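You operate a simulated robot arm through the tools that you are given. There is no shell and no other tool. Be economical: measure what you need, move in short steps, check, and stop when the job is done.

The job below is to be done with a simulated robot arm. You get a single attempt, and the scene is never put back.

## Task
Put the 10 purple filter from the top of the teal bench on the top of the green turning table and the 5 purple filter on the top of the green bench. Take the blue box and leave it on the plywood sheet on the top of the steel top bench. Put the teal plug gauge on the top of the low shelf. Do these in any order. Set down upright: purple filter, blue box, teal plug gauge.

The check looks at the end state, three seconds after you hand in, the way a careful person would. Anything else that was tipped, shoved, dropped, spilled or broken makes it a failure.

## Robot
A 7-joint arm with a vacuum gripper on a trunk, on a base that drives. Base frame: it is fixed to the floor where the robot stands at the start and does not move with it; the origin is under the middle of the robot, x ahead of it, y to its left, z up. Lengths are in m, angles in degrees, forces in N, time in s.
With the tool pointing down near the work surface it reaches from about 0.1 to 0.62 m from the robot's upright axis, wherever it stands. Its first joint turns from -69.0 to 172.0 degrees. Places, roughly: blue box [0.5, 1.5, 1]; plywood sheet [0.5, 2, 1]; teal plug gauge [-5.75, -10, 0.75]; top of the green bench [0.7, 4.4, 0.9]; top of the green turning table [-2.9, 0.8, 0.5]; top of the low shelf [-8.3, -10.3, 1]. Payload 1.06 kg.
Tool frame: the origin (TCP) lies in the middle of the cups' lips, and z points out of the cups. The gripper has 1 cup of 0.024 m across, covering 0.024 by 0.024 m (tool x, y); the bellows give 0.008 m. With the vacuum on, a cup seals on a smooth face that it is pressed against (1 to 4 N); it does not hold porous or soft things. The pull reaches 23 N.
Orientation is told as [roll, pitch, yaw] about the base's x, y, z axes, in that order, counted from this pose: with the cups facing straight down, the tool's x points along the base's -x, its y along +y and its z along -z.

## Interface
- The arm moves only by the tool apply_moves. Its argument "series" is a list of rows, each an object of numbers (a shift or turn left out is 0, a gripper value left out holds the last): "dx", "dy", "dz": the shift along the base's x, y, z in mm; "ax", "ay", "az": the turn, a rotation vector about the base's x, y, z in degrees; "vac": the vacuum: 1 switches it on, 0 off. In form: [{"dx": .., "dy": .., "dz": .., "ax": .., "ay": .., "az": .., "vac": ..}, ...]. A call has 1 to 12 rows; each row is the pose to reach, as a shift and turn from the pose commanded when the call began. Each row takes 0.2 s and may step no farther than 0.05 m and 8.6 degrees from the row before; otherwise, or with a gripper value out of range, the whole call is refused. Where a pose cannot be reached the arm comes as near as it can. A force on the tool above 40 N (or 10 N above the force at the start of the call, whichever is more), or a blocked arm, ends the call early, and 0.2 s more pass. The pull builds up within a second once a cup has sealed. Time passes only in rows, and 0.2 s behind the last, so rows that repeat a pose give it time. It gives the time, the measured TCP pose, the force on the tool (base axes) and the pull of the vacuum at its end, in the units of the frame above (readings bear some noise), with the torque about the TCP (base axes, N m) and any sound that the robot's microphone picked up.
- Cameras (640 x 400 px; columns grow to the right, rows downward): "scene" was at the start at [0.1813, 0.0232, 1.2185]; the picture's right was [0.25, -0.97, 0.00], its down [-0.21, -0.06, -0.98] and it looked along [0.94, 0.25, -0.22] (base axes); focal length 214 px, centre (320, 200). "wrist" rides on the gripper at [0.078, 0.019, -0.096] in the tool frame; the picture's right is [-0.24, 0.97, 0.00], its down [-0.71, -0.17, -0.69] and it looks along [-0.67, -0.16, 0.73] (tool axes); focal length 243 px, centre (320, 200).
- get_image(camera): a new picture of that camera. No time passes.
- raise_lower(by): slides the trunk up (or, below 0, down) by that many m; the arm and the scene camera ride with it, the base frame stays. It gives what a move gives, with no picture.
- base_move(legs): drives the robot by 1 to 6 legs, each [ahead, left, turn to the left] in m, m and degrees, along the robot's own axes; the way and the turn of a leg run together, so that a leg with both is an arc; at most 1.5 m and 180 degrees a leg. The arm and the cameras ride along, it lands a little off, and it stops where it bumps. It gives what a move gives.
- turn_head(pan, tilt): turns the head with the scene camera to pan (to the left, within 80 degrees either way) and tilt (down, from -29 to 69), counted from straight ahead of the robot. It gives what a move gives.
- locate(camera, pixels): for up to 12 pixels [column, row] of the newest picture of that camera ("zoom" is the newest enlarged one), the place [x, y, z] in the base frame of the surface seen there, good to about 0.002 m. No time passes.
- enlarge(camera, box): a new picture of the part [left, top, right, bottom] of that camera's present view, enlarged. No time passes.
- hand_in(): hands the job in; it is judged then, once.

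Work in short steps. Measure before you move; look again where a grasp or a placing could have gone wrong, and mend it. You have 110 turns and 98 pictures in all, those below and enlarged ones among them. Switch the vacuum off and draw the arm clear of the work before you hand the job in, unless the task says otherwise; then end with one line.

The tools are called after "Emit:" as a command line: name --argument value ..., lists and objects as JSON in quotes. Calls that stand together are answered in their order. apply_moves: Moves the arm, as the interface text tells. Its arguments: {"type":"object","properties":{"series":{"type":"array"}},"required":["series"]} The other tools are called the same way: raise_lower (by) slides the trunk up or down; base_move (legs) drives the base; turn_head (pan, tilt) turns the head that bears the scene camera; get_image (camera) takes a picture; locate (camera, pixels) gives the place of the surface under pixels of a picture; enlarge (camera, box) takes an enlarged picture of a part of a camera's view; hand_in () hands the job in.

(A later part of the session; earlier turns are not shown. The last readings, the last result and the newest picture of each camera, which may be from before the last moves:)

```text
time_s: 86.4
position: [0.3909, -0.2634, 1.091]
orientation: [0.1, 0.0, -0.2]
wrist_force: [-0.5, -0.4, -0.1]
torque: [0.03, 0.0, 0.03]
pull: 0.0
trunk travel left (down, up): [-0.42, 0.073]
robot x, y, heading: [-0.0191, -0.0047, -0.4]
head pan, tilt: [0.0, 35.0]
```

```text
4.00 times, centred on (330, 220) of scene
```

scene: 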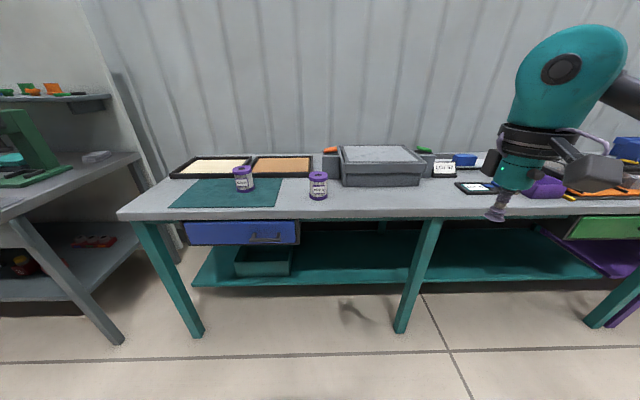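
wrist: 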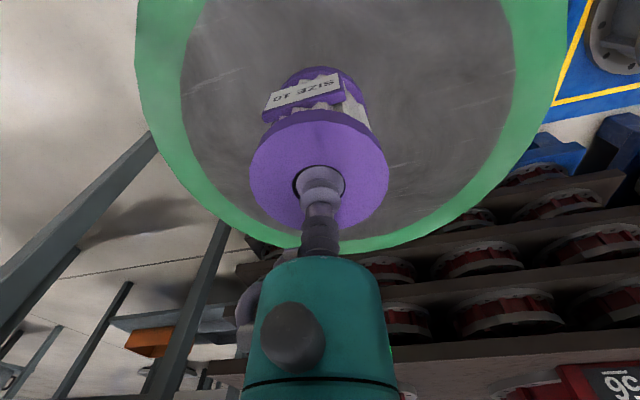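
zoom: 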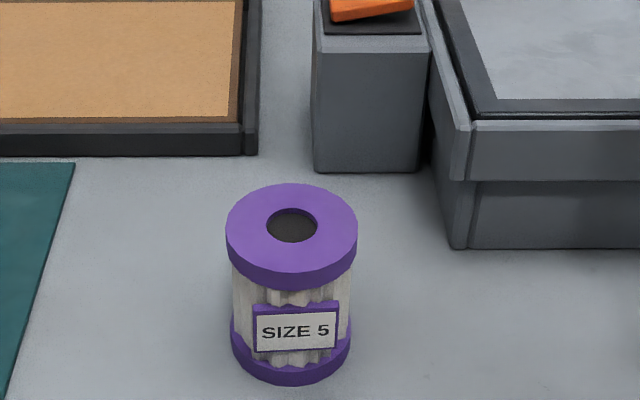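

Emit:
locate --camera "zoom" --pixels '[[229, 228], [355, 226], [291, 187], [267, 225], [317, 225], [291, 208], [291, 240], [291, 265], [245, 200], [338, 200], [291, 226], [420, 300]]'

Emit:
apply_moves --series '[{"dx": 20, "dy": 40}, {"dx": 40, "dy": 80}, {"dx": 60, "dy": 120}, {"dx": 75, "dy": 160}, {"dx": 85, "dy": 200}, {"dx": 90, "dy": 245}, {"dx": 90, "dy": 245, "dz": -40}, {"dx": 90, "dy": 245, "dz": -80}, {"dx": 90, "dy": 245, "dz": -110}]'

Emit:
enlarge --camera "wrist" --box '[240, 80, 400, 200]'

```text
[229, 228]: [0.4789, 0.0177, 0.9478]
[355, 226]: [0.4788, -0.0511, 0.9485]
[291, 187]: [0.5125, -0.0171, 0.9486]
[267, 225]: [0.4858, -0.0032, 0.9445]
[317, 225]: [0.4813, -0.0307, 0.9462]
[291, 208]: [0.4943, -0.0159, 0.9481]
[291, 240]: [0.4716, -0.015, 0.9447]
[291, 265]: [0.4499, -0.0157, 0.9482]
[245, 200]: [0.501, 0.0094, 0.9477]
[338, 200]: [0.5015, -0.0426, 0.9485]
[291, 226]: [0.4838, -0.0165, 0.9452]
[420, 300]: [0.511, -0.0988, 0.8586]
```

```text
time_s: 88.4
position: [0.4832, -0.0187, 0.9821]
orientation: [0.1, 0.1, -0.2]
wrist_force: [-0.2, -0.7, 0.1]
torque: [0.0, 0.01, -0.03]
pull: 0.0
trunk travel left (down, up): [-0.42, 0.073]
robot x, y, heading: [-0.021, -0.0036, -0.4]
head pan, tilt: [0.0, 35.0]
```

```text
3.33 times, centred on (320, 140) of wrist
```

zoom: 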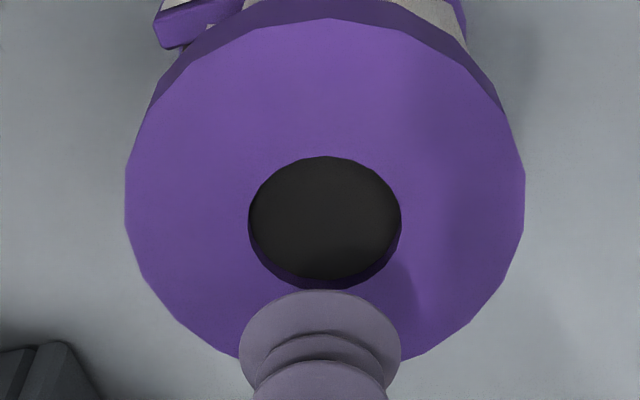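

Scene fit gives centre (0.480, -0.017). I cross-check with the wrist view.

Emit:
locate --camera "zoom" --pixels '[[244, 222], [405, 222], [325, 151], [130, 222], [521, 222], [328, 26], [250, 345], [400, 345], [175, 90], [480, 90]]'

```text
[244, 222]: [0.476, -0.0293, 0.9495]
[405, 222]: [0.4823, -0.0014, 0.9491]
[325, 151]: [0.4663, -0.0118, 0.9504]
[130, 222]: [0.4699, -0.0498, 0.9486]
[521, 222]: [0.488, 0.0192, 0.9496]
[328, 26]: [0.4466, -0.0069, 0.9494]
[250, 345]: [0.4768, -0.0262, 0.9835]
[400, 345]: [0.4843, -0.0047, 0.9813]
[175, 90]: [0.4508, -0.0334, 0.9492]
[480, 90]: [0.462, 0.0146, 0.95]
```

Centre is (0.480, -0.016). I shift by (-2.5, +2) mm and press down with vacuum on.

Emit:
apply_moves --series '[{"dx": -2.5, "dy": 2, "dz": -15, "vac": 1}, {"dx": -2.5, "dy": 2, "dz": -28}, {"dx": -2.5, "dy": 2, "dz": -34}, {"dx": -2.5, "dy": 2, "dz": -37}, {"dx": -2.5, "dy": 2, "dz": -37}, {"dx": -2.5, "dy": 2, "dz": -37}, {"dx": -2.5, "dy": 2, "dz": -37}]'

```text
time_s: 90.0
position: [0.4786, -0.0155, 0.9451]
orientation: [0.2, -0.2, -0.2]
wrist_force: [4.7, -0.2, 16.5]
torque: [0.0, 0.06, -0.01]
pull: 22.8
trunk travel left (down, up): [-0.42, 0.073]
robot x, y, heading: [-0.0197, -0.0074, -0.2]
head pan, tilt: [0.0, 35.0]
```

Sealed (22.8 N). I lift, then back away from the bench.

Emit:
apply_moves --series '[{"dz": 5}, {"dz": 20}, {"dz": 50}, {"dz": 90}, {"dz": 130}, {"dz": 130}]'

Emit:
base_move --legs '[[-0.33, 0, 0]]'

Emit:
turn_head --pan 75 --tilt 20

Emit:
get_image --camera "scene"

```text
time_s: 91.4
position: [0.4797, -0.0155, 1.0737]
orientation: [0.0, 0.0, -0.2]
wrist_force: [1.2, 1.1, -2.6]
torque: [-0.01, -0.01, -0.01]
pull: 22.8
trunk travel left (down, up): [-0.42, 0.073]
robot x, y, heading: [-0.0164, -0.0096, -0.0]
head pan, tilt: [0.0, 35.0]
```

```text
time_s: 93.6
position: [0.1494, -0.0104, 1.0736]
orientation: [-0.1, 0.0, 0.3]
wrist_force: [0.1, 0.3, -1.7]
torque: [-0.03, 0.0, -0.02]
pull: 23.0
trunk travel left (down, up): [-0.42, 0.073]
robot x, y, heading: [-0.3494, -0.0043, 0.3]
head pan, tilt: [0.0, 35.0]
```

```text
time_s: 95.0
position: [0.1503, -0.0105, 1.0747]
orientation: [0.0, 0.1, 0.2]
wrist_force: [-0.1, -0.2, -2.2]
torque: [0.0, -0.01, 0.01]
pull: 22.5
trunk travel left (down, up): [-0.42, 0.073]
robot x, y, heading: [-0.3498, -0.0068, 0.2]
head pan, tilt: [75.0, 20.0]
```

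```text
62 pictures are left
```

scene: 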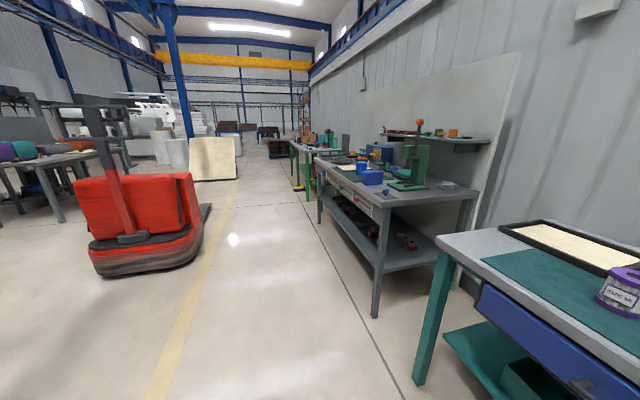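

The aisle is clear between the truck and the benches. I strafe left 2.8 m and look.

Emit:
base_move --legs '[[0, 1.4, 0], [0, 1.4, 0]]'

Emit:
turn_head --pan 50 --tilt 20

Emit:
get_image --camera "scene"

```text
time_s: 108.5
position: [0.1864, 2.7518, 1.0748]
orientation: [0.0, 0.0, -2.5]
wrist_force: [-0.2, 0.6, -2.3]
torque: [0.01, -0.01, 0.01]
pull: 23.3
trunk travel left (down, up): [-0.42, 0.073]
robot x, y, heading: [-0.311, 2.7831, -2.7]
head pan, tilt: [75.0, 20.0]
```

```text
time_s: 109.4
position: [0.1871, 2.7523, 1.074]
orientation: [0.0, -0.1, -2.5]
wrist_force: [0.2, 0.4, -2.4]
torque: [-0.02, -0.04, 0.04]
pull: 23.5
trunk travel left (down, up): [-0.42, 0.073]
robot x, y, heading: [-0.3134, 2.7812, -2.9]
head pan, tilt: [50.0, 20.0]
```

```text
61 pictures are left
```

scene: 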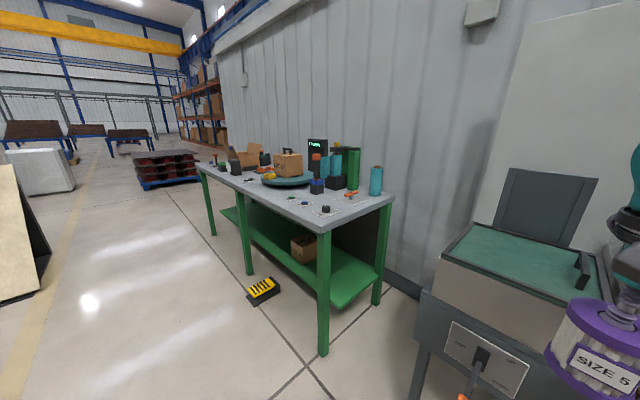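

I see the green-legged bench and a yellow foot pedal on the floor at (263,290). I measure both and zoom on the bench top to find free space.

Emit:
locate --camera "scene" --pixels '[[263, 290], [325, 228], [392, 195], [200, 165], [250, 300], [245, 188], [275, 205], [324, 350], [345, 208], [225, 175], [300, 198]]'

Emit:
enlarge --camera "scene" --box '[190, 125, 400, 256]'

```text
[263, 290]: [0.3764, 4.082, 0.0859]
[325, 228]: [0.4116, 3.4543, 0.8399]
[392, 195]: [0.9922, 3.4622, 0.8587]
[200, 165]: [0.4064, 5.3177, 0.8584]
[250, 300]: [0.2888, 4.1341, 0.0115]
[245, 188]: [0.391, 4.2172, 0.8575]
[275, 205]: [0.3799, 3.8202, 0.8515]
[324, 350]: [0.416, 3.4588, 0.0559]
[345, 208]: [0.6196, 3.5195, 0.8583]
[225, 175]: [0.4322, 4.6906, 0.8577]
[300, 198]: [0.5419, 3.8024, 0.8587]
```

```text
3.05 times, centred on (295, 190) of scene
```

zoom: 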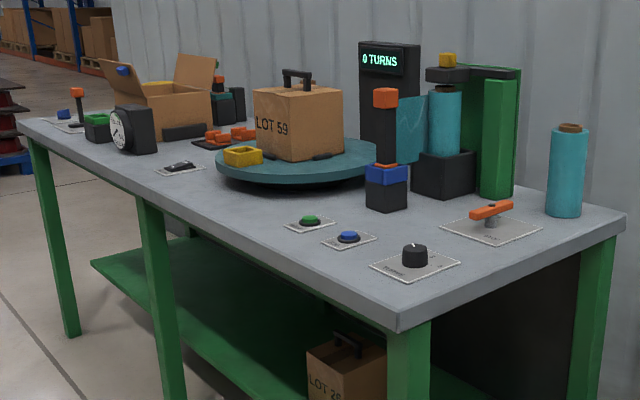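

Free strips exist along the front edge. I locate candidate spots and the fixtures around them.

Emit:
locate --camera "zoom" --pixels '[[180, 170], [160, 172], [220, 170], [250, 188], [290, 224], [320, 240], [200, 195], [240, 205], [370, 265], [395, 280], [155, 150], [110, 140]]'

```text
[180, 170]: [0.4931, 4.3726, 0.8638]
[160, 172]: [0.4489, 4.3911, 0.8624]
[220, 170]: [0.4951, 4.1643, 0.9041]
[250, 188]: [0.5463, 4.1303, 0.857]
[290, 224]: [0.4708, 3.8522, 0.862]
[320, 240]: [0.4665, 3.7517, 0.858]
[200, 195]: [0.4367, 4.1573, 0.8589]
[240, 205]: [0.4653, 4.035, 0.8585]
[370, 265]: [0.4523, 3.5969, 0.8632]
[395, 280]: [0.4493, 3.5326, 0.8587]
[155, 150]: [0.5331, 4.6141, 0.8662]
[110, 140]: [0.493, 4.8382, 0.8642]
```

I choose (0.475, 3.985), between the turntable and the green button. I drive to about (-0.08, 3.85).

Emit:
base_move --legs '[[0, 0, 2.8], [0, 1.06, 0], [0.23, 0, 0]]'

Emit:
turn_head --pan 15 --tilt 32

Emit:
get_image --camera "scene"

```text
time_s: 116.5
position: [0.4074, 3.821, 1.073]
orientation: [0.0, -0.1, 1.0]
wrist_force: [-0.2, -0.3, -3.0]
torque: [0.03, 0.04, 0.01]
pull: 23.2
trunk travel left (down, up): [-0.42, 0.073]
robot x, y, heading: [-0.0917, 3.8183, 1.0]
head pan, tilt: [50.0, 20.0]
```

```text
time_s: 117.5
position: [0.408, 3.8212, 1.0744]
orientation: [0.0, -0.1, 1.0]
wrist_force: [-0.5, -0.5, -2.3]
torque: [0.02, -0.02, 0.0]
pull: 22.7
trunk travel left (down, up): [-0.42, 0.073]
robot x, y, heading: [-0.0895, 3.8218, 1.0]
head pan, tilt: [15.0, 32.0]
```

```text
59 pictures are left
```

scene: 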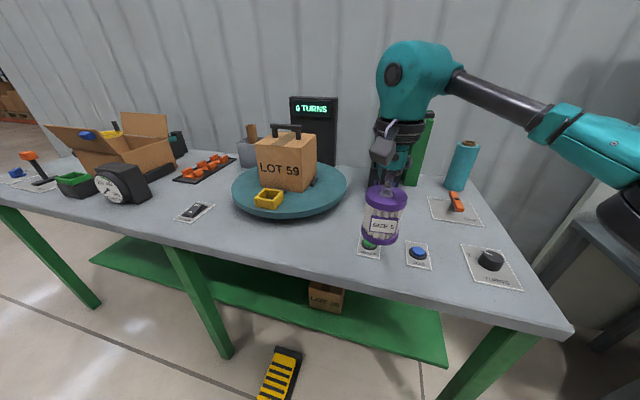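

I verify the spot and the button plate's edge: pixels (305,240), (357,235) and the turntable rim (300,215).

Emit:
locate --camera "scene" --pixels '[[305, 240], [357, 235], [358, 252], [300, 216], [330, 208], [330, 245], [250, 225], [200, 220], [280, 270]]'

Emit:
apply_moves --series '[{"dx": 15, "dy": 40}, {"dx": 30, "dy": 80}, {"dx": 45, "dy": 120}, {"dx": 60, "dy": 155}, {"dx": 62, "dy": 160}]'

```text
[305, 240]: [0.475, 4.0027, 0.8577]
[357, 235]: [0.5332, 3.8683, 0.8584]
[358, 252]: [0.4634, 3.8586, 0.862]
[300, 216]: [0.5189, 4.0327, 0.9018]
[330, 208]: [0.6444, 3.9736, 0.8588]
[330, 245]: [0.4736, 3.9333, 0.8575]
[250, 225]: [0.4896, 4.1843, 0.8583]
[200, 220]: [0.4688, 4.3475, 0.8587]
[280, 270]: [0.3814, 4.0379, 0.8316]
```

```text
time_s: 118.7
position: [0.4324, 3.9508, 1.0631]
orientation: [0.1, 0.0, 0.9]
wrist_force: [-0.4, -1.1, -2.6]
torque: [0.02, -0.01, 0.02]
pull: 22.8
out of reach, approached as far as the arm can: row 3, 4, 5
trunk travel left (down, up): [-0.42, 0.073]
robot x, y, heading: [-0.0893, 3.8176, 0.6]
head pan, tilt: [15.0, 32.0]
```

Reach is short at this height, so I lower by 40 mm and check the pose before the final shift.

Emit:
apply_moves --series '[{"dz": -20}, {"dz": -50}, {"dz": -50}]'

```text
time_s: 119.5
position: [0.4303, 3.9518, 1.0137]
orientation: [0.0, 0.1, 1.0]
wrist_force: [0.7, -0.3, -2.1]
torque: [0.04, -0.02, 0.01]
pull: 22.4
trunk travel left (down, up): [-0.42, 0.073]
robot x, y, heading: [-0.0877, 3.8165, 0.7]
head pan, tilt: [15.0, 32.0]
```

I shift to (0.462, 3.96) and descend to 10 mm above the expected standing height (TCP ≈0.945).

Emit:
apply_moves --series '[{"dx": 16, "dy": 4}, {"dx": 32, "dy": 8}, {"dx": 32, "dy": 8, "dz": -20}, {"dx": 32, "dy": 8, "dz": -40}, {"dx": 32, "dy": 8, "dz": -56}, {"dx": 32, "dy": 8, "dz": -56}]'

Emit:
enlarge --camera "scene" --box '[230, 180, 400, 290]'

```text
time_s: 120.9
position: [0.4582, 3.9345, 0.9559]
orientation: [0.1, 0.1, 1.0]
wrist_force: [0.0, 0.1, -1.9]
torque: [0.0, 0.02, -0.02]
pull: 22.9
out of reach, approached as far as the arm can: row 1, 2, 3, 4, 5, 6
trunk travel left (down, up): [-0.42, 0.073]
robot x, y, heading: [-0.0888, 3.8196, 1.0]
head pan, tilt: [15.0, 32.0]
```

```text
3.64 times, centred on (315, 235) of scene
```

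zoom: 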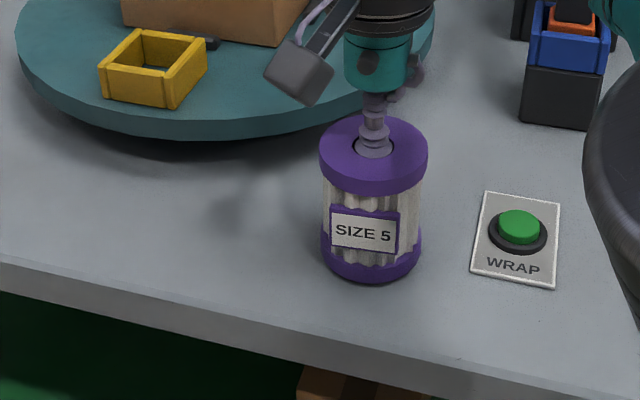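

The spot (0.458, 3.934) is free, with 3 cm to the WRAP plate. I descend to contact here.

Emit:
apply_moves --series '[{"dz": -5}, {"dz": -8}, {"dz": -10}, {"dz": -12}, {"dz": -12}]'

```text
time_s: 122.1
position: [0.4592, 3.9345, 0.9456]
orientation: [0.1, -0.1, 1.1]
wrist_force: [8.0, -0.1, 20.4]
torque: [-0.03, 0.01, 0.01]
pull: 22.5
trunk travel left (down, up): [-0.42, 0.073]
robot x, y, heading: [-0.0894, 3.8175, 0.8]
head pan, tilt: [15.0, 32.0]
```

It is in contact, pressing 20 N. I ease up 2 mm, release, wait and rise.

Emit:
apply_moves --series '[{"dz": 2}, {"dz": 2, "vac": 0}, {"dz": 2}, {"dz": 2}, {"dz": 2}, {"dz": 2}, {"dz": 8}, {"dz": 25}, {"dz": 60}, {"dz": 100}, {"dz": 130}, {"dz": 130}]'

Emit:
get_image --camera "scene"

```text
time_s: 124.7
position: [0.4461, 3.9291, 1.0652]
orientation: [-0.1, 0.0, 1.1]
wrist_force: [-0.5, -0.2, 0.4]
torque: [0.01, 0.02, 0.02]
pull: 0.0
out of reach, approached as far as the arm can: row 10, 11, 12
trunk travel left (down, up): [-0.42, 0.073]
robot x, y, heading: [-0.0857, 3.8185, 0.9]
head pan, tilt: [15.0, 32.0]
```

```text
57 pictures are left
```

scene: 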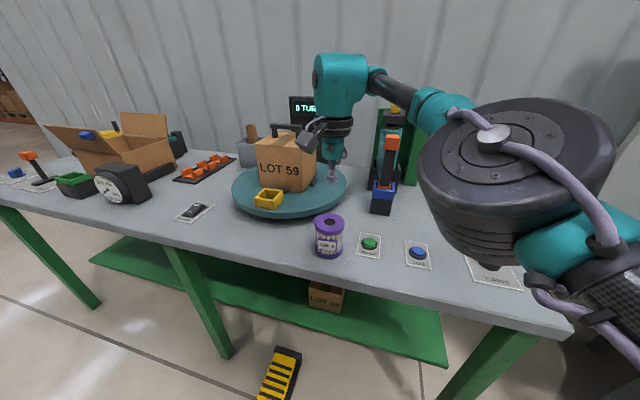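

SIZE 5 stands upright on the green bench. I back off and strafe right to the steel-top bench for the blue box.

Emit:
base_move --legs '[[-0.25, 0, -0.9], [0, -1.2, 0], [0, -1.2, 0]]'

Emit:
turn_head --pan 5 --tilt 25

Emit:
get_image --camera "scene"

```text
time_s: 137.9
position: [0.1964, 1.5087, 1.0643]
orientation: [0.1, 0.0, 0.1]
wrist_force: [1.1, -0.3, 0.5]
torque: [-0.01, 0.0, -0.05]
pull: 0.0
trunk travel left (down, up): [-0.42, 0.073]
robot x, y, heading: [-0.3388, 1.4045, -0.2]
head pan, tilt: [15.0, 32.0]
```

```text
time_s: 138.7
position: [0.1952, 1.5099, 1.0649]
orientation: [0.0, 0.0, 0.0]
wrist_force: [-1.0, -1.0, 0.0]
torque: [-0.01, 0.01, -0.02]
pull: 0.1
trunk travel left (down, up): [-0.42, 0.073]
robot x, y, heading: [-0.338, 1.406, -0.1]
head pan, tilt: [5.0, 25.0]
```

```text
56 pictures are left
```

scene: 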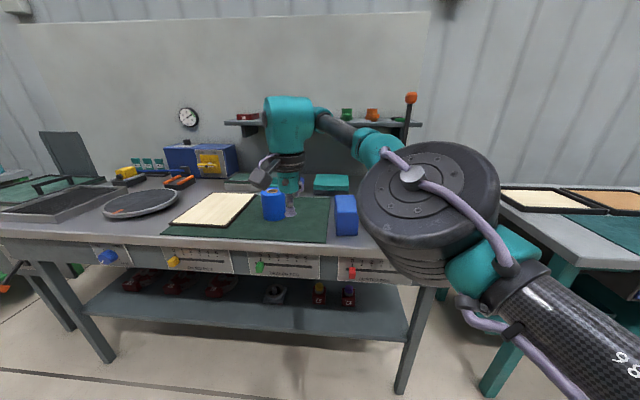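

Two blue items are near: a round one at (273,205) and a box at (345,215). I zoom in and measure them, the plywood and its surroundings.

Emit:
enlarge --camera "scene" --box '[160, 150, 370, 260]'

Emit:
locate --camera "zoom" --pixels '[[345, 125], [345, 165], [530, 145], [560, 145], [560, 165], [600, 165], [560, 230], [140, 170], [60, 215], [180, 215], [260, 140], [220, 120]]'

```text
3.05 times, centred on (265, 205) of scene
```

zoom: 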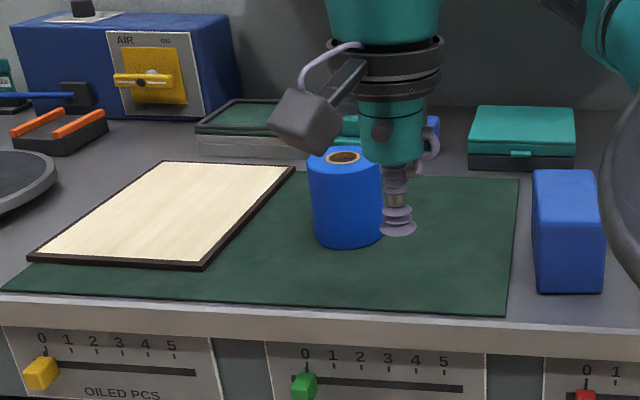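

```text
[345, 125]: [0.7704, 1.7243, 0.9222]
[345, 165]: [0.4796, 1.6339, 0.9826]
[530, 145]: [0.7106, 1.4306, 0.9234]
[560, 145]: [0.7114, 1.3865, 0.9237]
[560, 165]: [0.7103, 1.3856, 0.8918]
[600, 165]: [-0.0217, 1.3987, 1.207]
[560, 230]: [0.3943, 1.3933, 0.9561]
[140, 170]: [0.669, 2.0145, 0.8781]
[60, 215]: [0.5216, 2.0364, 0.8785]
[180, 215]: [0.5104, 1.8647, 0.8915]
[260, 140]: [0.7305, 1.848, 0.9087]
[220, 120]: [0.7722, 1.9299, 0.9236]
```

The blue box (round-edged block, at zoom (568,230)) is at about (0.42, 1.39); the round one is a roll. I drive in closer and use the wrist camera for its top face.

Emit:
base_move --legs '[[0.24, 0, 0]]'

Emit:
get_image --camera "wrist"

Emit:
turn_head --pan -5 --tilt 35

Emit:
get_image --camera "scene"

```text
time_s: 140.4
position: [0.4349, 1.5086, 1.0636]
orientation: [0.0, 0.1, 0.0]
wrist_force: [0.6, 0.5, -0.5]
torque: [-0.01, 0.01, -0.01]
pull: 0.0
trunk travel left (down, up): [-0.42, 0.073]
robot x, y, heading: [-0.1046, 1.4102, 0.0]
head pan, tilt: [5.0, 25.0]
```

```text
54 pictures are left
```

wrist: 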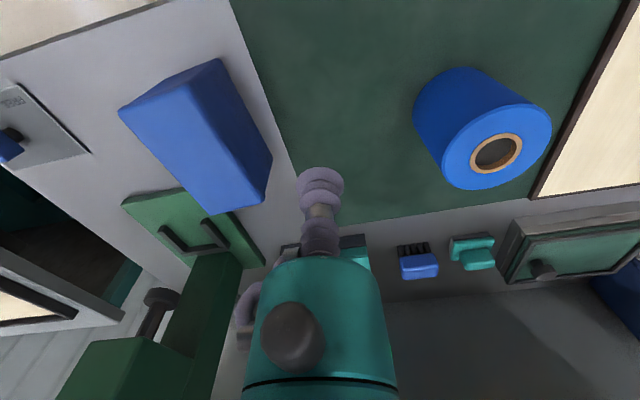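

```text
time_s: 141.2
position: [0.4346, 1.5082, 1.0639]
orientation: [-0.1, 0.0, 0.1]
wrist_force: [-0.9, -1.0, -0.4]
torque: [0.01, -0.01, -0.02]
pull: 0.0
trunk travel left (down, up): [-0.42, 0.073]
robot x, y, heading: [-0.1029, 1.4078, 0.1]
head pan, tilt: [-5.0, 35.0]
```

```text
53 pictures are left
```

scene: 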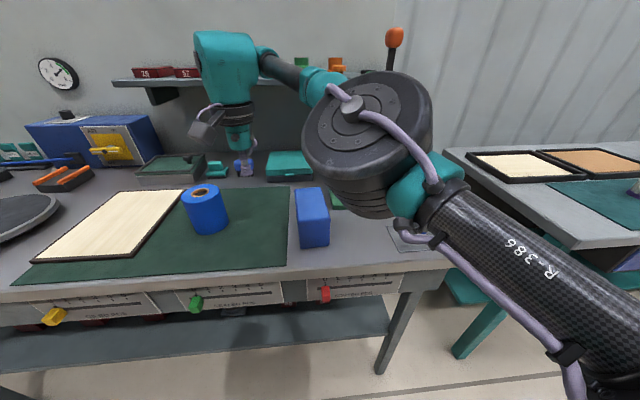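

I sample the blue box's faces in the wrist picture to get its top face.

Emit:
locate --camera "wrist" --pixels '[[125, 110], [190, 88], [225, 205], [262, 200], [155, 110], [190, 150], [215, 180], [215, 95], [245, 140], [265, 160], [220, 65], [185, 175]]'

Emit:
locate --camera "scene" --pixels '[[298, 190], [324, 190], [300, 218], [328, 216], [313, 203], [313, 235], [300, 245], [327, 245]]'

```text
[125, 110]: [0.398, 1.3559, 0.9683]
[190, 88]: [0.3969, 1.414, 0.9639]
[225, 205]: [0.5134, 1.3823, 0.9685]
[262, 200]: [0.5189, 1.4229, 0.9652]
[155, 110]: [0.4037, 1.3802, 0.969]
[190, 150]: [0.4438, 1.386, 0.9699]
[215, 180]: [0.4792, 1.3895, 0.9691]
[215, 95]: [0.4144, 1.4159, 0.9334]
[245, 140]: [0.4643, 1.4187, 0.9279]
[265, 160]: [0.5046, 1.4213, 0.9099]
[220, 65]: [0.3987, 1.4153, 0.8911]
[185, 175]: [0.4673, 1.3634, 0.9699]
```

```text
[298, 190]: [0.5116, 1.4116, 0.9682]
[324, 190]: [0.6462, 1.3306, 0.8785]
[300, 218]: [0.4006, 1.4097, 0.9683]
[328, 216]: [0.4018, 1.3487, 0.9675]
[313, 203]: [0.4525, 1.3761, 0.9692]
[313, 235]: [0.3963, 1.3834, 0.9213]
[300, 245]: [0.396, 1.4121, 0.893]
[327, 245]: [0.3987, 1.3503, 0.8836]
```

The box top is at z 0.969, spanning x 0.397–0.522, y 1.35–1.42, centre ≈(0.459, 1.387). I drive 7 cm closer for reach and move above it.

Emit:
base_move --legs '[[0.07, 0, 0]]'

Emit:
apply_moves --series '[{"dx": -10, "dy": -30}, {"dx": -20, "dy": -60}, {"dx": -30, "dy": -90}, {"dx": -45, "dy": -121}, {"dx": -45, "dy": -121, "dz": -40}, {"dx": -45, "dy": -121, "dz": -70}]'

Emit:
get_image --camera "wrist"

```text
time_s: 142.2
position: [0.5058, 1.5088, 1.0646]
orientation: [-0.1, 0.1, 0.2]
wrist_force: [0.5, 0.1, -0.5]
torque: [-0.01, -0.02, 0.0]
pull: 0.1
trunk travel left (down, up): [-0.42, 0.073]
robot x, y, heading: [-0.0324, 1.4094, 0.2]
head pan, tilt: [-5.0, 35.0]
```

```text
time_s: 143.6
position: [0.461, 1.3875, 0.9937]
orientation: [0.1, -0.2, 0.1]
wrist_force: [0.2, 0.0, 0.7]
torque: [0.0, 0.01, 0.0]
pull: 0.0
trunk travel left (down, up): [-0.42, 0.073]
robot x, y, heading: [-0.0354, 1.4085, 0.2]
head pan, tilt: [-5.0, 35.0]
```

```text
52 pictures are left
```

wrist: 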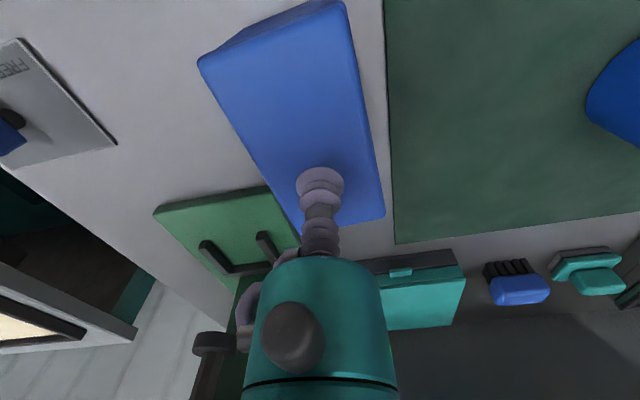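

The cup sits over the box top. I press down with vacuum on.

Emit:
apply_moves --series '[{"dz": -12, "vac": 1}, {"dz": -20}, {"dz": -24}, {"dz": -26}, {"dz": -26}, {"dz": -26}, {"dz": -26}]'

```text
time_s: 145.2
position: [0.4591, 1.39, 0.9702]
orientation: [0.1, -0.1, 0.2]
wrist_force: [4.5, 3.0, 10.4]
torque: [-0.02, 0.03, -0.01]
pull: 22.8
trunk travel left (down, up): [-0.42, 0.073]
robot x, y, heading: [-0.0308, 1.4076, -0.1]
head pan, tilt: [-5.0, 35.0]
```

Sealed. I lift slowly and check the hanging weight.

Emit:
apply_moves --series '[{"dz": 5}, {"dz": 15}, {"dz": 30}, {"dz": 50}, {"dz": 75}, {"dz": 100}, {"dz": 120}, {"dz": 120}]'

Emit:
get_image --camera "scene"

```text
time_s: 147.0
position: [0.461, 1.3896, 1.089]
orientation: [0.0, 0.0, 0.2]
wrist_force: [0.0, -0.4, -3.5]
torque: [0.01, -0.01, 0.0]
pull: 22.5
trunk travel left (down, up): [-0.42, 0.073]
robot x, y, heading: [-0.031, 1.409, 0.1]
head pan, tilt: [-5.0, 35.0]
```

```text
51 pictures are left
```

scene: 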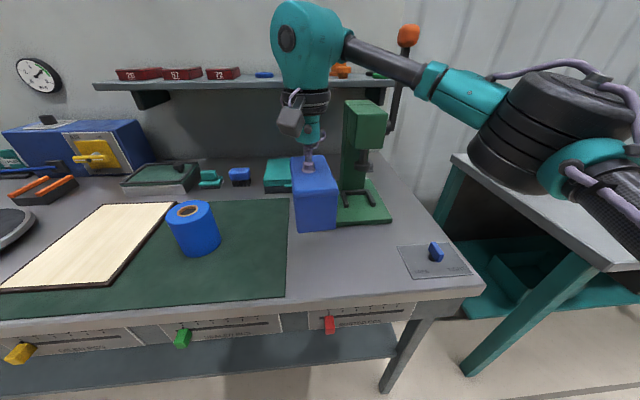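

The box hangs level. I measure the plywood corners, then back away, strafe past the roll, and come in again.

Emit:
locate --camera "scene" --pixels '[[108, 206], [172, 205], [100, 286], [5, 288], [92, 245], [120, 265], [192, 208], [215, 240], [172, 250]]'

Emit:
base_move --legs '[[-0.25, 0, 0], [0, 0.5, 0]]'

Emit:
turn_head --pan 8 --tilt 30

Emit:
get_image --camera "scene"

```text
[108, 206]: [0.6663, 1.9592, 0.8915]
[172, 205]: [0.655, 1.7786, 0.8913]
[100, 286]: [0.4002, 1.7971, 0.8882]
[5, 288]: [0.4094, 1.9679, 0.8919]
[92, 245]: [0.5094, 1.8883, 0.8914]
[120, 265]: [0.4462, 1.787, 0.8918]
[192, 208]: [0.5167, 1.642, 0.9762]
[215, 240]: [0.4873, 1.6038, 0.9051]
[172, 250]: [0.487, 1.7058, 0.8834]
```

```text
time_s: 151.3
position: [0.2148, 1.8775, 1.0878]
orientation: [0.1, 0.0, 0.0]
wrist_force: [0.8, 0.4, -3.2]
torque: [-0.01, 0.01, 0.04]
pull: 22.6
trunk travel left (down, up): [-0.42, 0.073]
robot x, y, heading: [-0.2781, 1.8943, -0.3]
head pan, tilt: [-5.0, 35.0]
```

```text
time_s: 152.0
position: [0.215, 1.8786, 1.0879]
orientation: [0.1, 0.0, 0.0]
wrist_force: [0.4, 0.8, -3.5]
torque: [0.01, 0.02, 0.03]
pull: 23.1
trunk travel left (down, up): [-0.42, 0.073]
robot x, y, heading: [-0.2764, 1.8987, -0.2]
head pan, tilt: [8.0, 30.0]
```

```text
50 pictures are left
```

scene: 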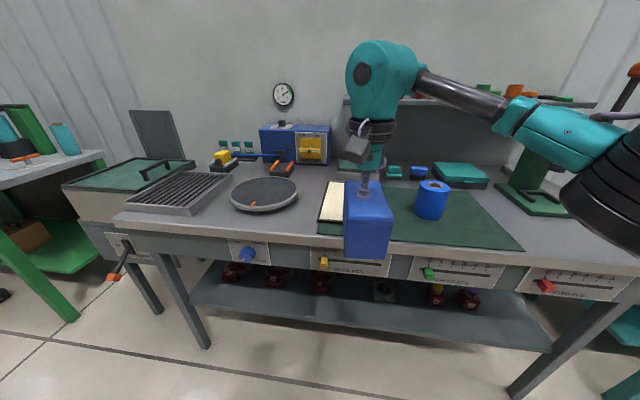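

Plywood spans x 0.40–0.66, y 1.78–1.97, z 0.8915. I drive 0.27 m ahead to bring the box over it.

Emit:
base_move --legs '[[0.27, 0, 0]]'

Emit:
get_image --camera "wrist"

Emit:
enlarge --camera "scene" --box '[230, 150, 430, 280]'

```text
time_s: 153.9
position: [0.4829, 1.8733, 1.0878]
orientation: [0.0, 0.0, -0.3]
wrist_force: [0.1, 0.2, -3.9]
torque: [0.05, 0.02, 0.0]
pull: 22.7
trunk travel left (down, up): [-0.42, 0.073]
robot x, y, heading: [-0.0076, 1.8933, -0.4]
head pan, tilt: [8.0, 30.0]
```

```text
49 pictures are left
```

wrist: 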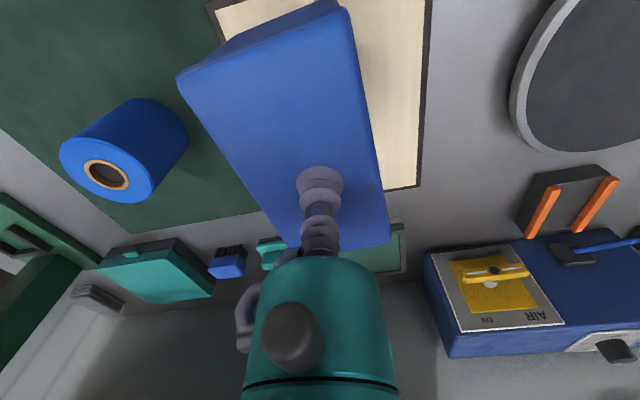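

```text
3.08 times, centred on (330, 215) of scene
```

zoom: 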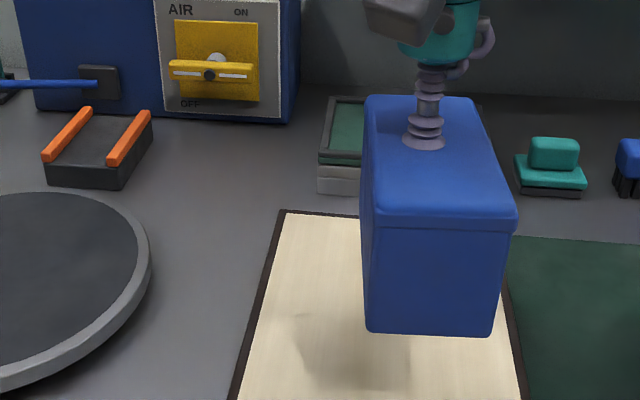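

I check the box's actual extent against the plywood.

Emit:
locate --camera "zoom" --pixels '[[372, 212], [512, 212], [372, 100], [468, 102], [372, 325], [488, 330], [283, 214], [236, 395], [520, 390]]'

```text
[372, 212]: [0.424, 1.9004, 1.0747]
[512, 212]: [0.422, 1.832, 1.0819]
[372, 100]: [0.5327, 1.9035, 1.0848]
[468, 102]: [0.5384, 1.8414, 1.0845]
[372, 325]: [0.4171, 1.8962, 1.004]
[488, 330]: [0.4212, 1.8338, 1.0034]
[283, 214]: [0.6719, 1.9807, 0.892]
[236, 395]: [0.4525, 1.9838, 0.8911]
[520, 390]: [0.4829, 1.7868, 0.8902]
```

The box is 0.091 m tall, so its bottom is at 0.997, with about 0.105 m to drop. I shift by (+40, +14) mm and descend near contact.

Emit:
apply_moves --series '[{"dx": 20, "dy": 7}, {"dx": 40, "dy": 14}, {"dx": 40, "dy": 14, "dz": -40}, {"dx": 40, "dy": 14, "dz": -75}, {"dx": 40, "dy": 14, "dz": -92}, {"dx": 40, "dy": 14, "dz": -99}, {"dx": 40, "dy": 14, "dz": -99}]'

Emit:
enlarge --camera "scene" --box '[230, 150, 430, 280]'

```text
time_s: 155.5
position: [0.5223, 1.8862, 0.9884]
orientation: [0.1, 0.0, -0.3]
wrist_force: [0.5, 0.2, -3.3]
torque: [0.01, 0.01, 0.03]
pull: 22.6
trunk travel left (down, up): [-0.42, 0.073]
robot x, y, heading: [-0.0086, 1.8963, -0.6]
head pan, tilt: [8.0, 30.0]
```

```text
3.08 times, centred on (330, 215) of scene
```

zoom: 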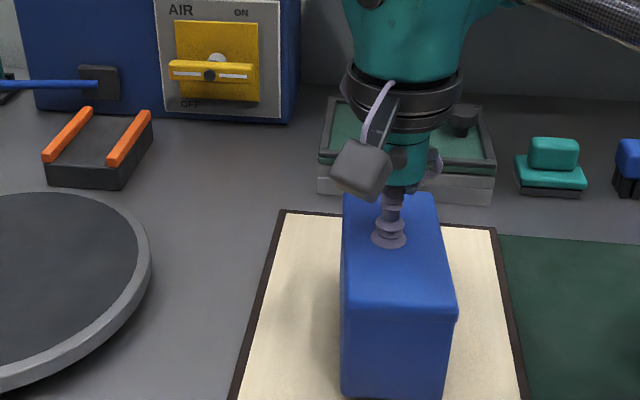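

The box is within the plywood, still just above it. I lower to contact in small steps.

Emit:
apply_moves --series '[{"dz": -3}, {"dz": -5}, {"dz": -6}, {"dz": -7}, {"dz": -7}]'

```text
time_s: 156.7
position: [0.5214, 1.8877, 0.9842]
orientation: [0.1, -0.2, -0.2]
wrist_force: [3.0, 0.0, 9.5]
torque: [-0.02, 0.02, 0.08]
pull: 22.5
trunk travel left (down, up): [-0.42, 0.073]
robot x, y, heading: [-0.012, 1.8943, -0.4]
head pan, tilt: [8.0, 30.0]
```

Contact is at 9.5 N. I release, wait and rise.

Emit:
apply_moves --series '[{"dz": 1, "vac": 0}, {"dz": 1}, {"dz": 1}, {"dz": 1}, {"dz": 1}, {"dz": 8}, {"dz": 25}, {"dz": 60}, {"dz": 95}, {"dx": -30, "dz": 110}, {"dx": -60, "dz": 110}]'

Emit:
get_image --camera "scene"

```text
time_s: 159.1
position: [0.4634, 1.8863, 1.0926]
orientation: [0.0, -0.1, -0.2]
wrist_force: [-1.0, 0.1, -0.2]
torque: [-0.01, 0.03, -0.01]
pull: 0.0
trunk travel left (down, up): [-0.42, 0.073]
robot x, y, heading: [-0.0104, 1.8951, -0.7]
head pan, tilt: [8.0, 30.0]
```

```text
46 pictures are left
```

scene: 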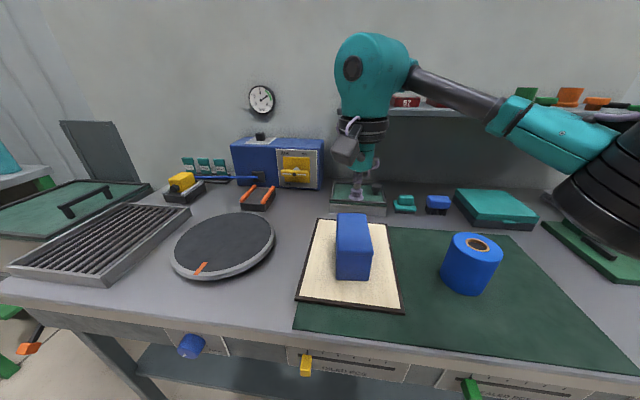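

The blue box stands on the plywood. I back off, turn right to face -y and look down the hall toward the plug gauge.

Emit:
base_move --legs '[[-0.45, 0, 0], [0, 0, -90]]'

Emit:
turn_head --pan -10 --tilt 12

Emit:
get_image --camera "scene"

```text
time_s: 165.7
position: [-0.4744, 1.4229, 1.0928]
orientation: [0.0, 0.0, -91.1]
wrist_force: [0.3, -0.1, -0.1]
torque: [-0.01, -0.02, 0.03]
pull: 0.2
trunk travel left (down, up): [-0.42, 0.073]
robot x, y, heading: [-0.4631, 1.8973, -91.1]
head pan, tilt: [8.0, 30.0]
```

```text
time_s: 166.5
position: [-0.4755, 1.4224, 1.094]
orientation: [0.0, 0.0, -91.3]
wrist_force: [1.1, 0.2, -0.3]
torque: [-0.02, 0.03, -0.02]
pull: 0.2
trunk travel left (down, up): [-0.42, 0.073]
robot x, y, heading: [-0.4568, 1.8949, -91.4]
head pan, tilt: [-10.0, 12.0]
```

```text
45 pictures are left
```

scene: 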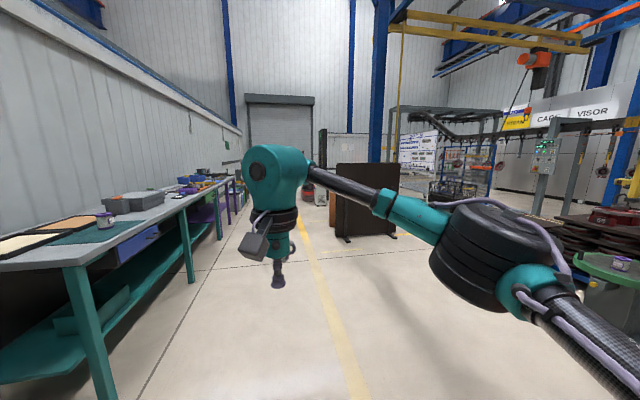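

I locate the brown screen, the bench's far end and items along the aisle.

Emit:
locate --camera "scene" --pixels '[[347, 240], [392, 234], [316, 205], [335, 215], [238, 180], [405, 235], [470, 200], [500, 210], [300, 200]]'

Emit:
enlarge --camera "scene" --box '[200, 130, 420, 260]'

```text
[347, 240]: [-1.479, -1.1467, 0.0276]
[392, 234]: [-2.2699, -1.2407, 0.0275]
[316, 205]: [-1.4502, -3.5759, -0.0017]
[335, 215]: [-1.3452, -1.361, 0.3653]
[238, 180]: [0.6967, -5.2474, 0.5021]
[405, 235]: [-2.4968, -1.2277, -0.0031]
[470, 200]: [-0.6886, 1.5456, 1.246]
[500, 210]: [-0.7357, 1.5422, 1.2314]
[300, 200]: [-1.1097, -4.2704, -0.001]
```

```text
2.91 times, centred on (310, 195) of scene
```

zoom: 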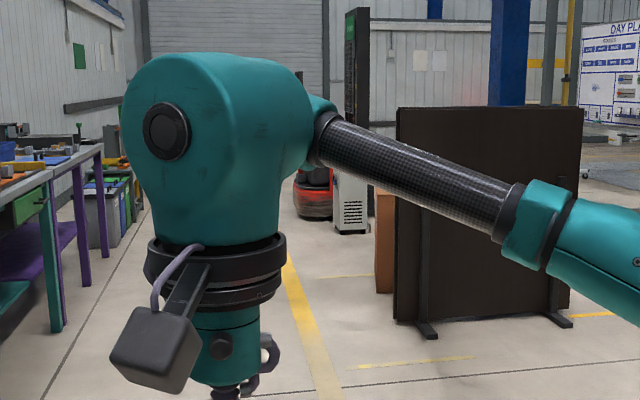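

The aisle at x≈-0.45 is clear past the screen (edge at x≈-1.35). I drive about 4 m toward -y and look again.

Emit:
base_move --legs '[[0, 0, 1.4], [1.4, 0, 0], [1.3, 0, 0], [1.3, 0, 0]]'

Emit:
get_image --camera "scene"

Emit:
locate --camera "scene" --pixels '[[300, 240], [320, 220], [340, 230], [360, 230], [390, 225], [420, 220], [460, 210], [240, 250], [350, 350], [400, 280]]'

```text
time_s: 186.2
position: [-0.5921, -2.579, 1.0928]
orientation: [0.0, 0.0, -92.4]
wrist_force: [0.2, 0.4, 0.2]
torque: [0.01, -0.03, 0.0]
pull: 0.0
trunk travel left (down, up): [-0.42, 0.073]
robot x, y, heading: [-0.5712, -2.1078, -92.6]
head pan, tilt: [-10.0, 12.0]
```

```text
43 pictures are left
```

scene: 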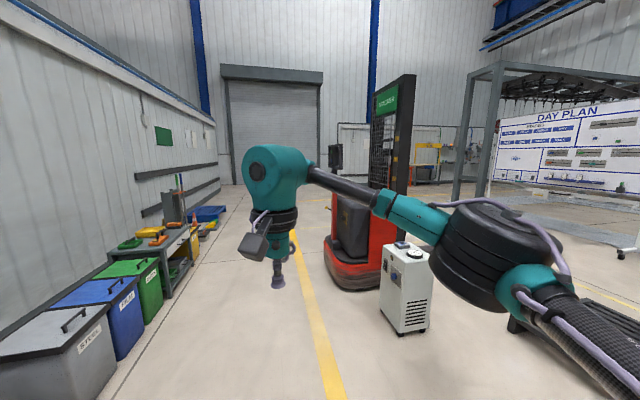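

```text
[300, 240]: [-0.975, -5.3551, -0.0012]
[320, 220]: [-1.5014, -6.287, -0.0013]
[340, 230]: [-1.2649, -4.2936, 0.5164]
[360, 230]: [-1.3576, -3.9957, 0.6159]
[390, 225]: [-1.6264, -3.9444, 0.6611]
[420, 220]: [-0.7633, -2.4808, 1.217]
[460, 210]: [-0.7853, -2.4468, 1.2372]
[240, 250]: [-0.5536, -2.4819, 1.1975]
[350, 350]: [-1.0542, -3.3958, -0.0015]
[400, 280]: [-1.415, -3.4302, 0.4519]
```

A red forklift stands at x<-1.2, y≈-4; bins are on the left. I keep to x≈-0.5 and drive 3.4 m further.

Emit:
base_move --legs '[[0, 0, 3.0], [1.2, 0.05, 0], [1.2, 0, 0], [1.2, 0, 0]]'

Emit:
turn_head --pan -50 --tilt 10

Emit:
get_image --camera "scene"

```text
time_s: 203.8
position: [-0.4808, -6.1231, 1.0941]
orientation: [0.0, 0.0, -89.2]
wrist_force: [0.2, 0.3, 0.0]
torque: [0.01, 0.01, 0.05]
pull: 0.0
trunk travel left (down, up): [-0.42, 0.073]
robot x, y, heading: [-0.4792, -5.6472, -89.5]
head pan, tilt: [-10.0, 12.0]
```

```text
time_s: 204.8
position: [-0.4799, -6.1235, 1.0934]
orientation: [-0.1, 0.0, -89.2]
wrist_force: [0.5, -0.2, 0.5]
torque: [0.0, 0.02, 0.02]
pull: 0.0
trunk travel left (down, up): [-0.42, 0.073]
robot x, y, heading: [-0.4769, -5.6492, -89.3]
head pan, tilt: [-50.0, 10.0]
```

```text
42 pictures are left
```

scene: 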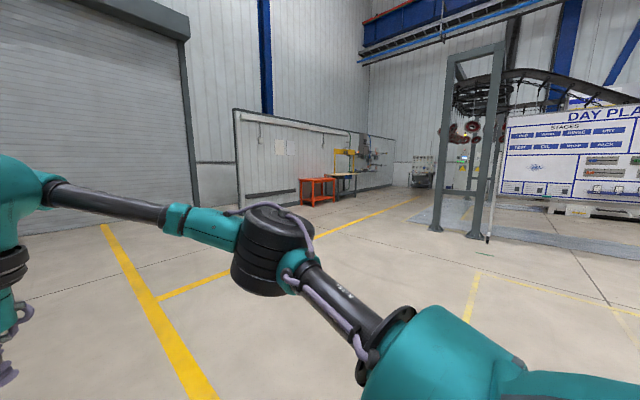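

The inspection corner with an orange table is around (320,190). I locate and enlarge it.

Emit:
locate --camera "scene" --pixels '[[318, 182], [345, 178], [436, 230], [490, 238], [240, 200], [420, 178], [310, 205], [350, 195]]'

Emit:
enlarge --camera "scene" --box '[280, 120, 460, 230]'

```text
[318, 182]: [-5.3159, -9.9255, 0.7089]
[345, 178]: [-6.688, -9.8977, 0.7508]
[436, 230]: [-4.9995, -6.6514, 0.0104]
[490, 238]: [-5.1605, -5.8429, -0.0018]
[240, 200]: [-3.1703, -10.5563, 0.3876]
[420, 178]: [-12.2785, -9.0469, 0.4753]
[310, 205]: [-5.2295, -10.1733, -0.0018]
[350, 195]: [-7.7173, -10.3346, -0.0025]
```

```text
3.56 times, centred on (370, 175) of scene
```

zoom: 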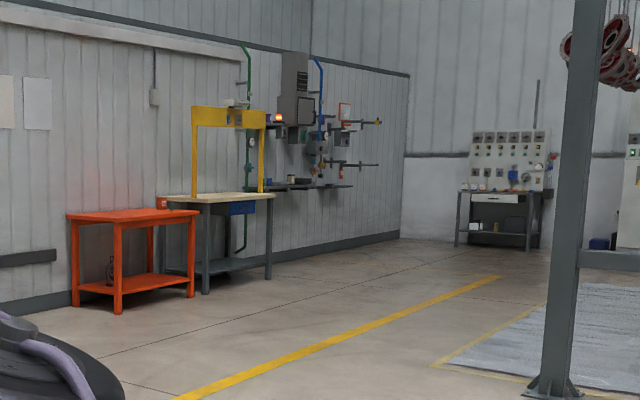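

Orange table at about (-5.7, -10.1). I drive ahead 3.2 m to y≈-8.85, then strafe right along the wall.

Emit:
base_move --legs '[[1.4, 0, -0.6], [1.4, 0, 0], [0.4, 0, 0], [0, -1.4, 0], [0, -1.4, 0], [0, -1.2, 0]]'

Emit:
turn_head --pan -40 --tilt 20

Emit:
get_image --camera "scene"

```text
time_s: 239.4
position: [-4.3802, -9.4806, 1.0927]
orientation: [0.0, 0.0, -88.1]
wrist_force: [0.5, 0.3, -0.6]
torque: [0.03, 0.01, 0.02]
pull: 0.0
trunk travel left (down, up): [-0.42, 0.073]
robot x, y, heading: [-4.3894, -9.0068, -88.1]
head pan, tilt: [-50.0, 10.0]
```

```text
time_s: 240.2
position: [-4.3792, -9.4821, 1.0933]
orientation: [0.0, 0.1, -88.2]
wrist_force: [-0.5, 0.0, -0.3]
torque: [0.02, 0.02, -0.03]
pull: 0.0
trunk travel left (down, up): [-0.42, 0.073]
robot x, y, heading: [-4.3919, -9.01, -88.3]
head pan, tilt: [-40.0, 20.0]
```

```text
40 pictures are left
```

scene: 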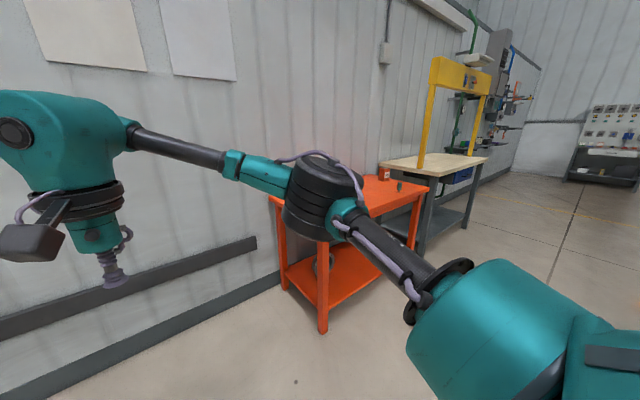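

A small teal item is at (400,187) on the orange table. I zoom in and measure.

Emit:
enlarge --camera "scene" --box '[360, 150, 500, 240]'

Emit:
locate --camera "zoom" --pixels '[[182, 165], [182, 155], [115, 110], [250, 150], [310, 125], [120, 230], [320, 180]]'

```text
4.44 times, centred on (430, 195) of scene
```

zoom: 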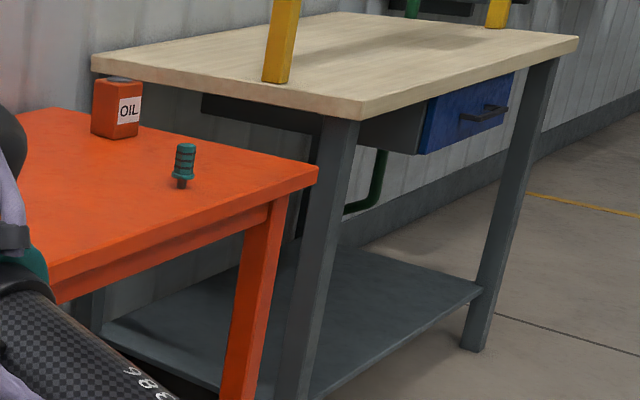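

```text
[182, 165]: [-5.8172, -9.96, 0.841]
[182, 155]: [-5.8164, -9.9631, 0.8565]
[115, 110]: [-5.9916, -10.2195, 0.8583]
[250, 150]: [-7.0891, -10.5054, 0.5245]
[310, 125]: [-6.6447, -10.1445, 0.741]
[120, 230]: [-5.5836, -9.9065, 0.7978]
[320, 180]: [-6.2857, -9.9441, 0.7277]
```

The gauge stands at (-5.817, -9.96) with its top around z 0.865. I strafe to line up with it and go 0.35 m ahead.

Emit:
base_move --legs '[[0, 0, -1.8], [0, -1.37, 0], [0.4, 0, 0]]'

Emit:
turn_head --pan 0 --tilt 35

Emit:
get_image --camera "scene"

Emit:
get_image --camera "wrist"

```text
time_s: 249.6
position: [-5.7933, -9.8768, 1.0926]
orientation: [0.0, 0.0, -90.1]
wrist_force: [-0.3, 0.5, -0.1]
torque: [0.01, 0.01, -0.01]
pull: 0.1
trunk travel left (down, up): [-0.42, 0.073]
robot x, y, heading: [-5.7904, -9.4023, -90.5]
head pan, tilt: [-40.0, 20.0]
```

```text
time_s: 250.6
position: [-5.7927, -9.8733, 1.0918]
orientation: [0.0, 0.0, -90.2]
wrist_force: [0.0, -0.3, 0.9]
torque: [-0.01, 0.01, -0.03]
pull: 0.0
trunk travel left (down, up): [-0.42, 0.073]
robot x, y, heading: [-5.7857, -9.4001, -90.3]
head pan, tilt: [0.0, 35.0]
```

```text
38 pictures are left
```

scene: 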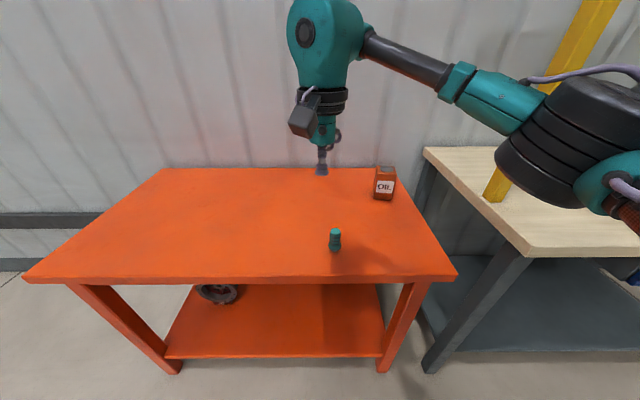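

```text
37 pictures are left
```

wrist: 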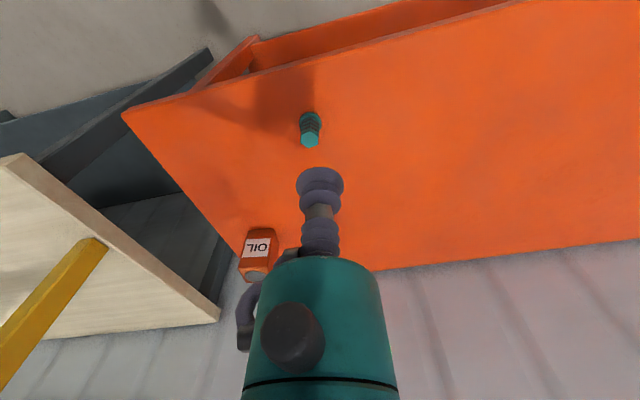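

I enlarge the gauge in both views and measure its top face.

Emit:
enlarge --camera "wrist" --box '[280, 100, 340, 160]'

Emit:
locate --camera "zoom" --pixels '[[300, 265], [245, 265], [365, 265], [305, 240], [300, 295]]'

Emit:
enlarge --camera "scene" --box '[310, 215, 360, 265]'

Emit:
locate --camera "zoom" --pixels '[[320, 100], [320, 120], [275, 118], [365, 118], [320, 140], [320, 200], [320, 280], [280, 110], [360, 110]]'

```text
6.67 times, centred on (310, 130) of wrist
```

zoom: 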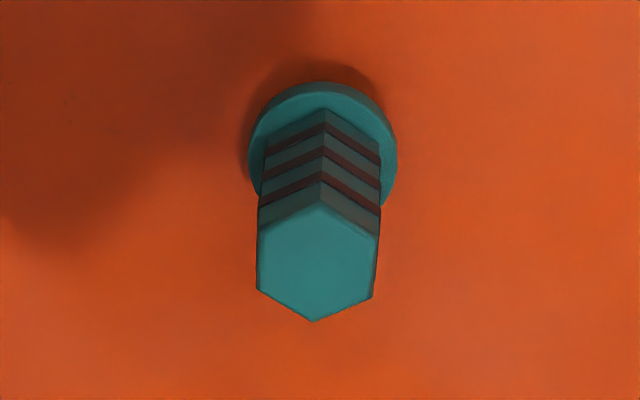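

```text
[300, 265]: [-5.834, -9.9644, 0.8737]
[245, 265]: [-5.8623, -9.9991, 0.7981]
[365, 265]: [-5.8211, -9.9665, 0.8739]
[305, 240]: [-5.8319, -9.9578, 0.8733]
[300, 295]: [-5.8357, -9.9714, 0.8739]
```

```text
8.00 times, centred on (335, 240) of scene
```

zoom: 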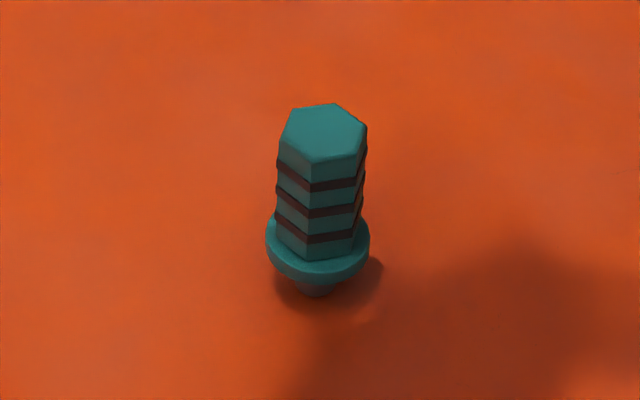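

```text
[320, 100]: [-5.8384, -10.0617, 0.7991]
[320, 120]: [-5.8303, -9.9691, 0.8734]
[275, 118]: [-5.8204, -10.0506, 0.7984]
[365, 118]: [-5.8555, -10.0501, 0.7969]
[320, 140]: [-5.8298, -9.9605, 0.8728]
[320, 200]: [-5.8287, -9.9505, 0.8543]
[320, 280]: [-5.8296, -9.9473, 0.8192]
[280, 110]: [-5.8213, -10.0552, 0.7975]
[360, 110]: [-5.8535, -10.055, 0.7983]
```

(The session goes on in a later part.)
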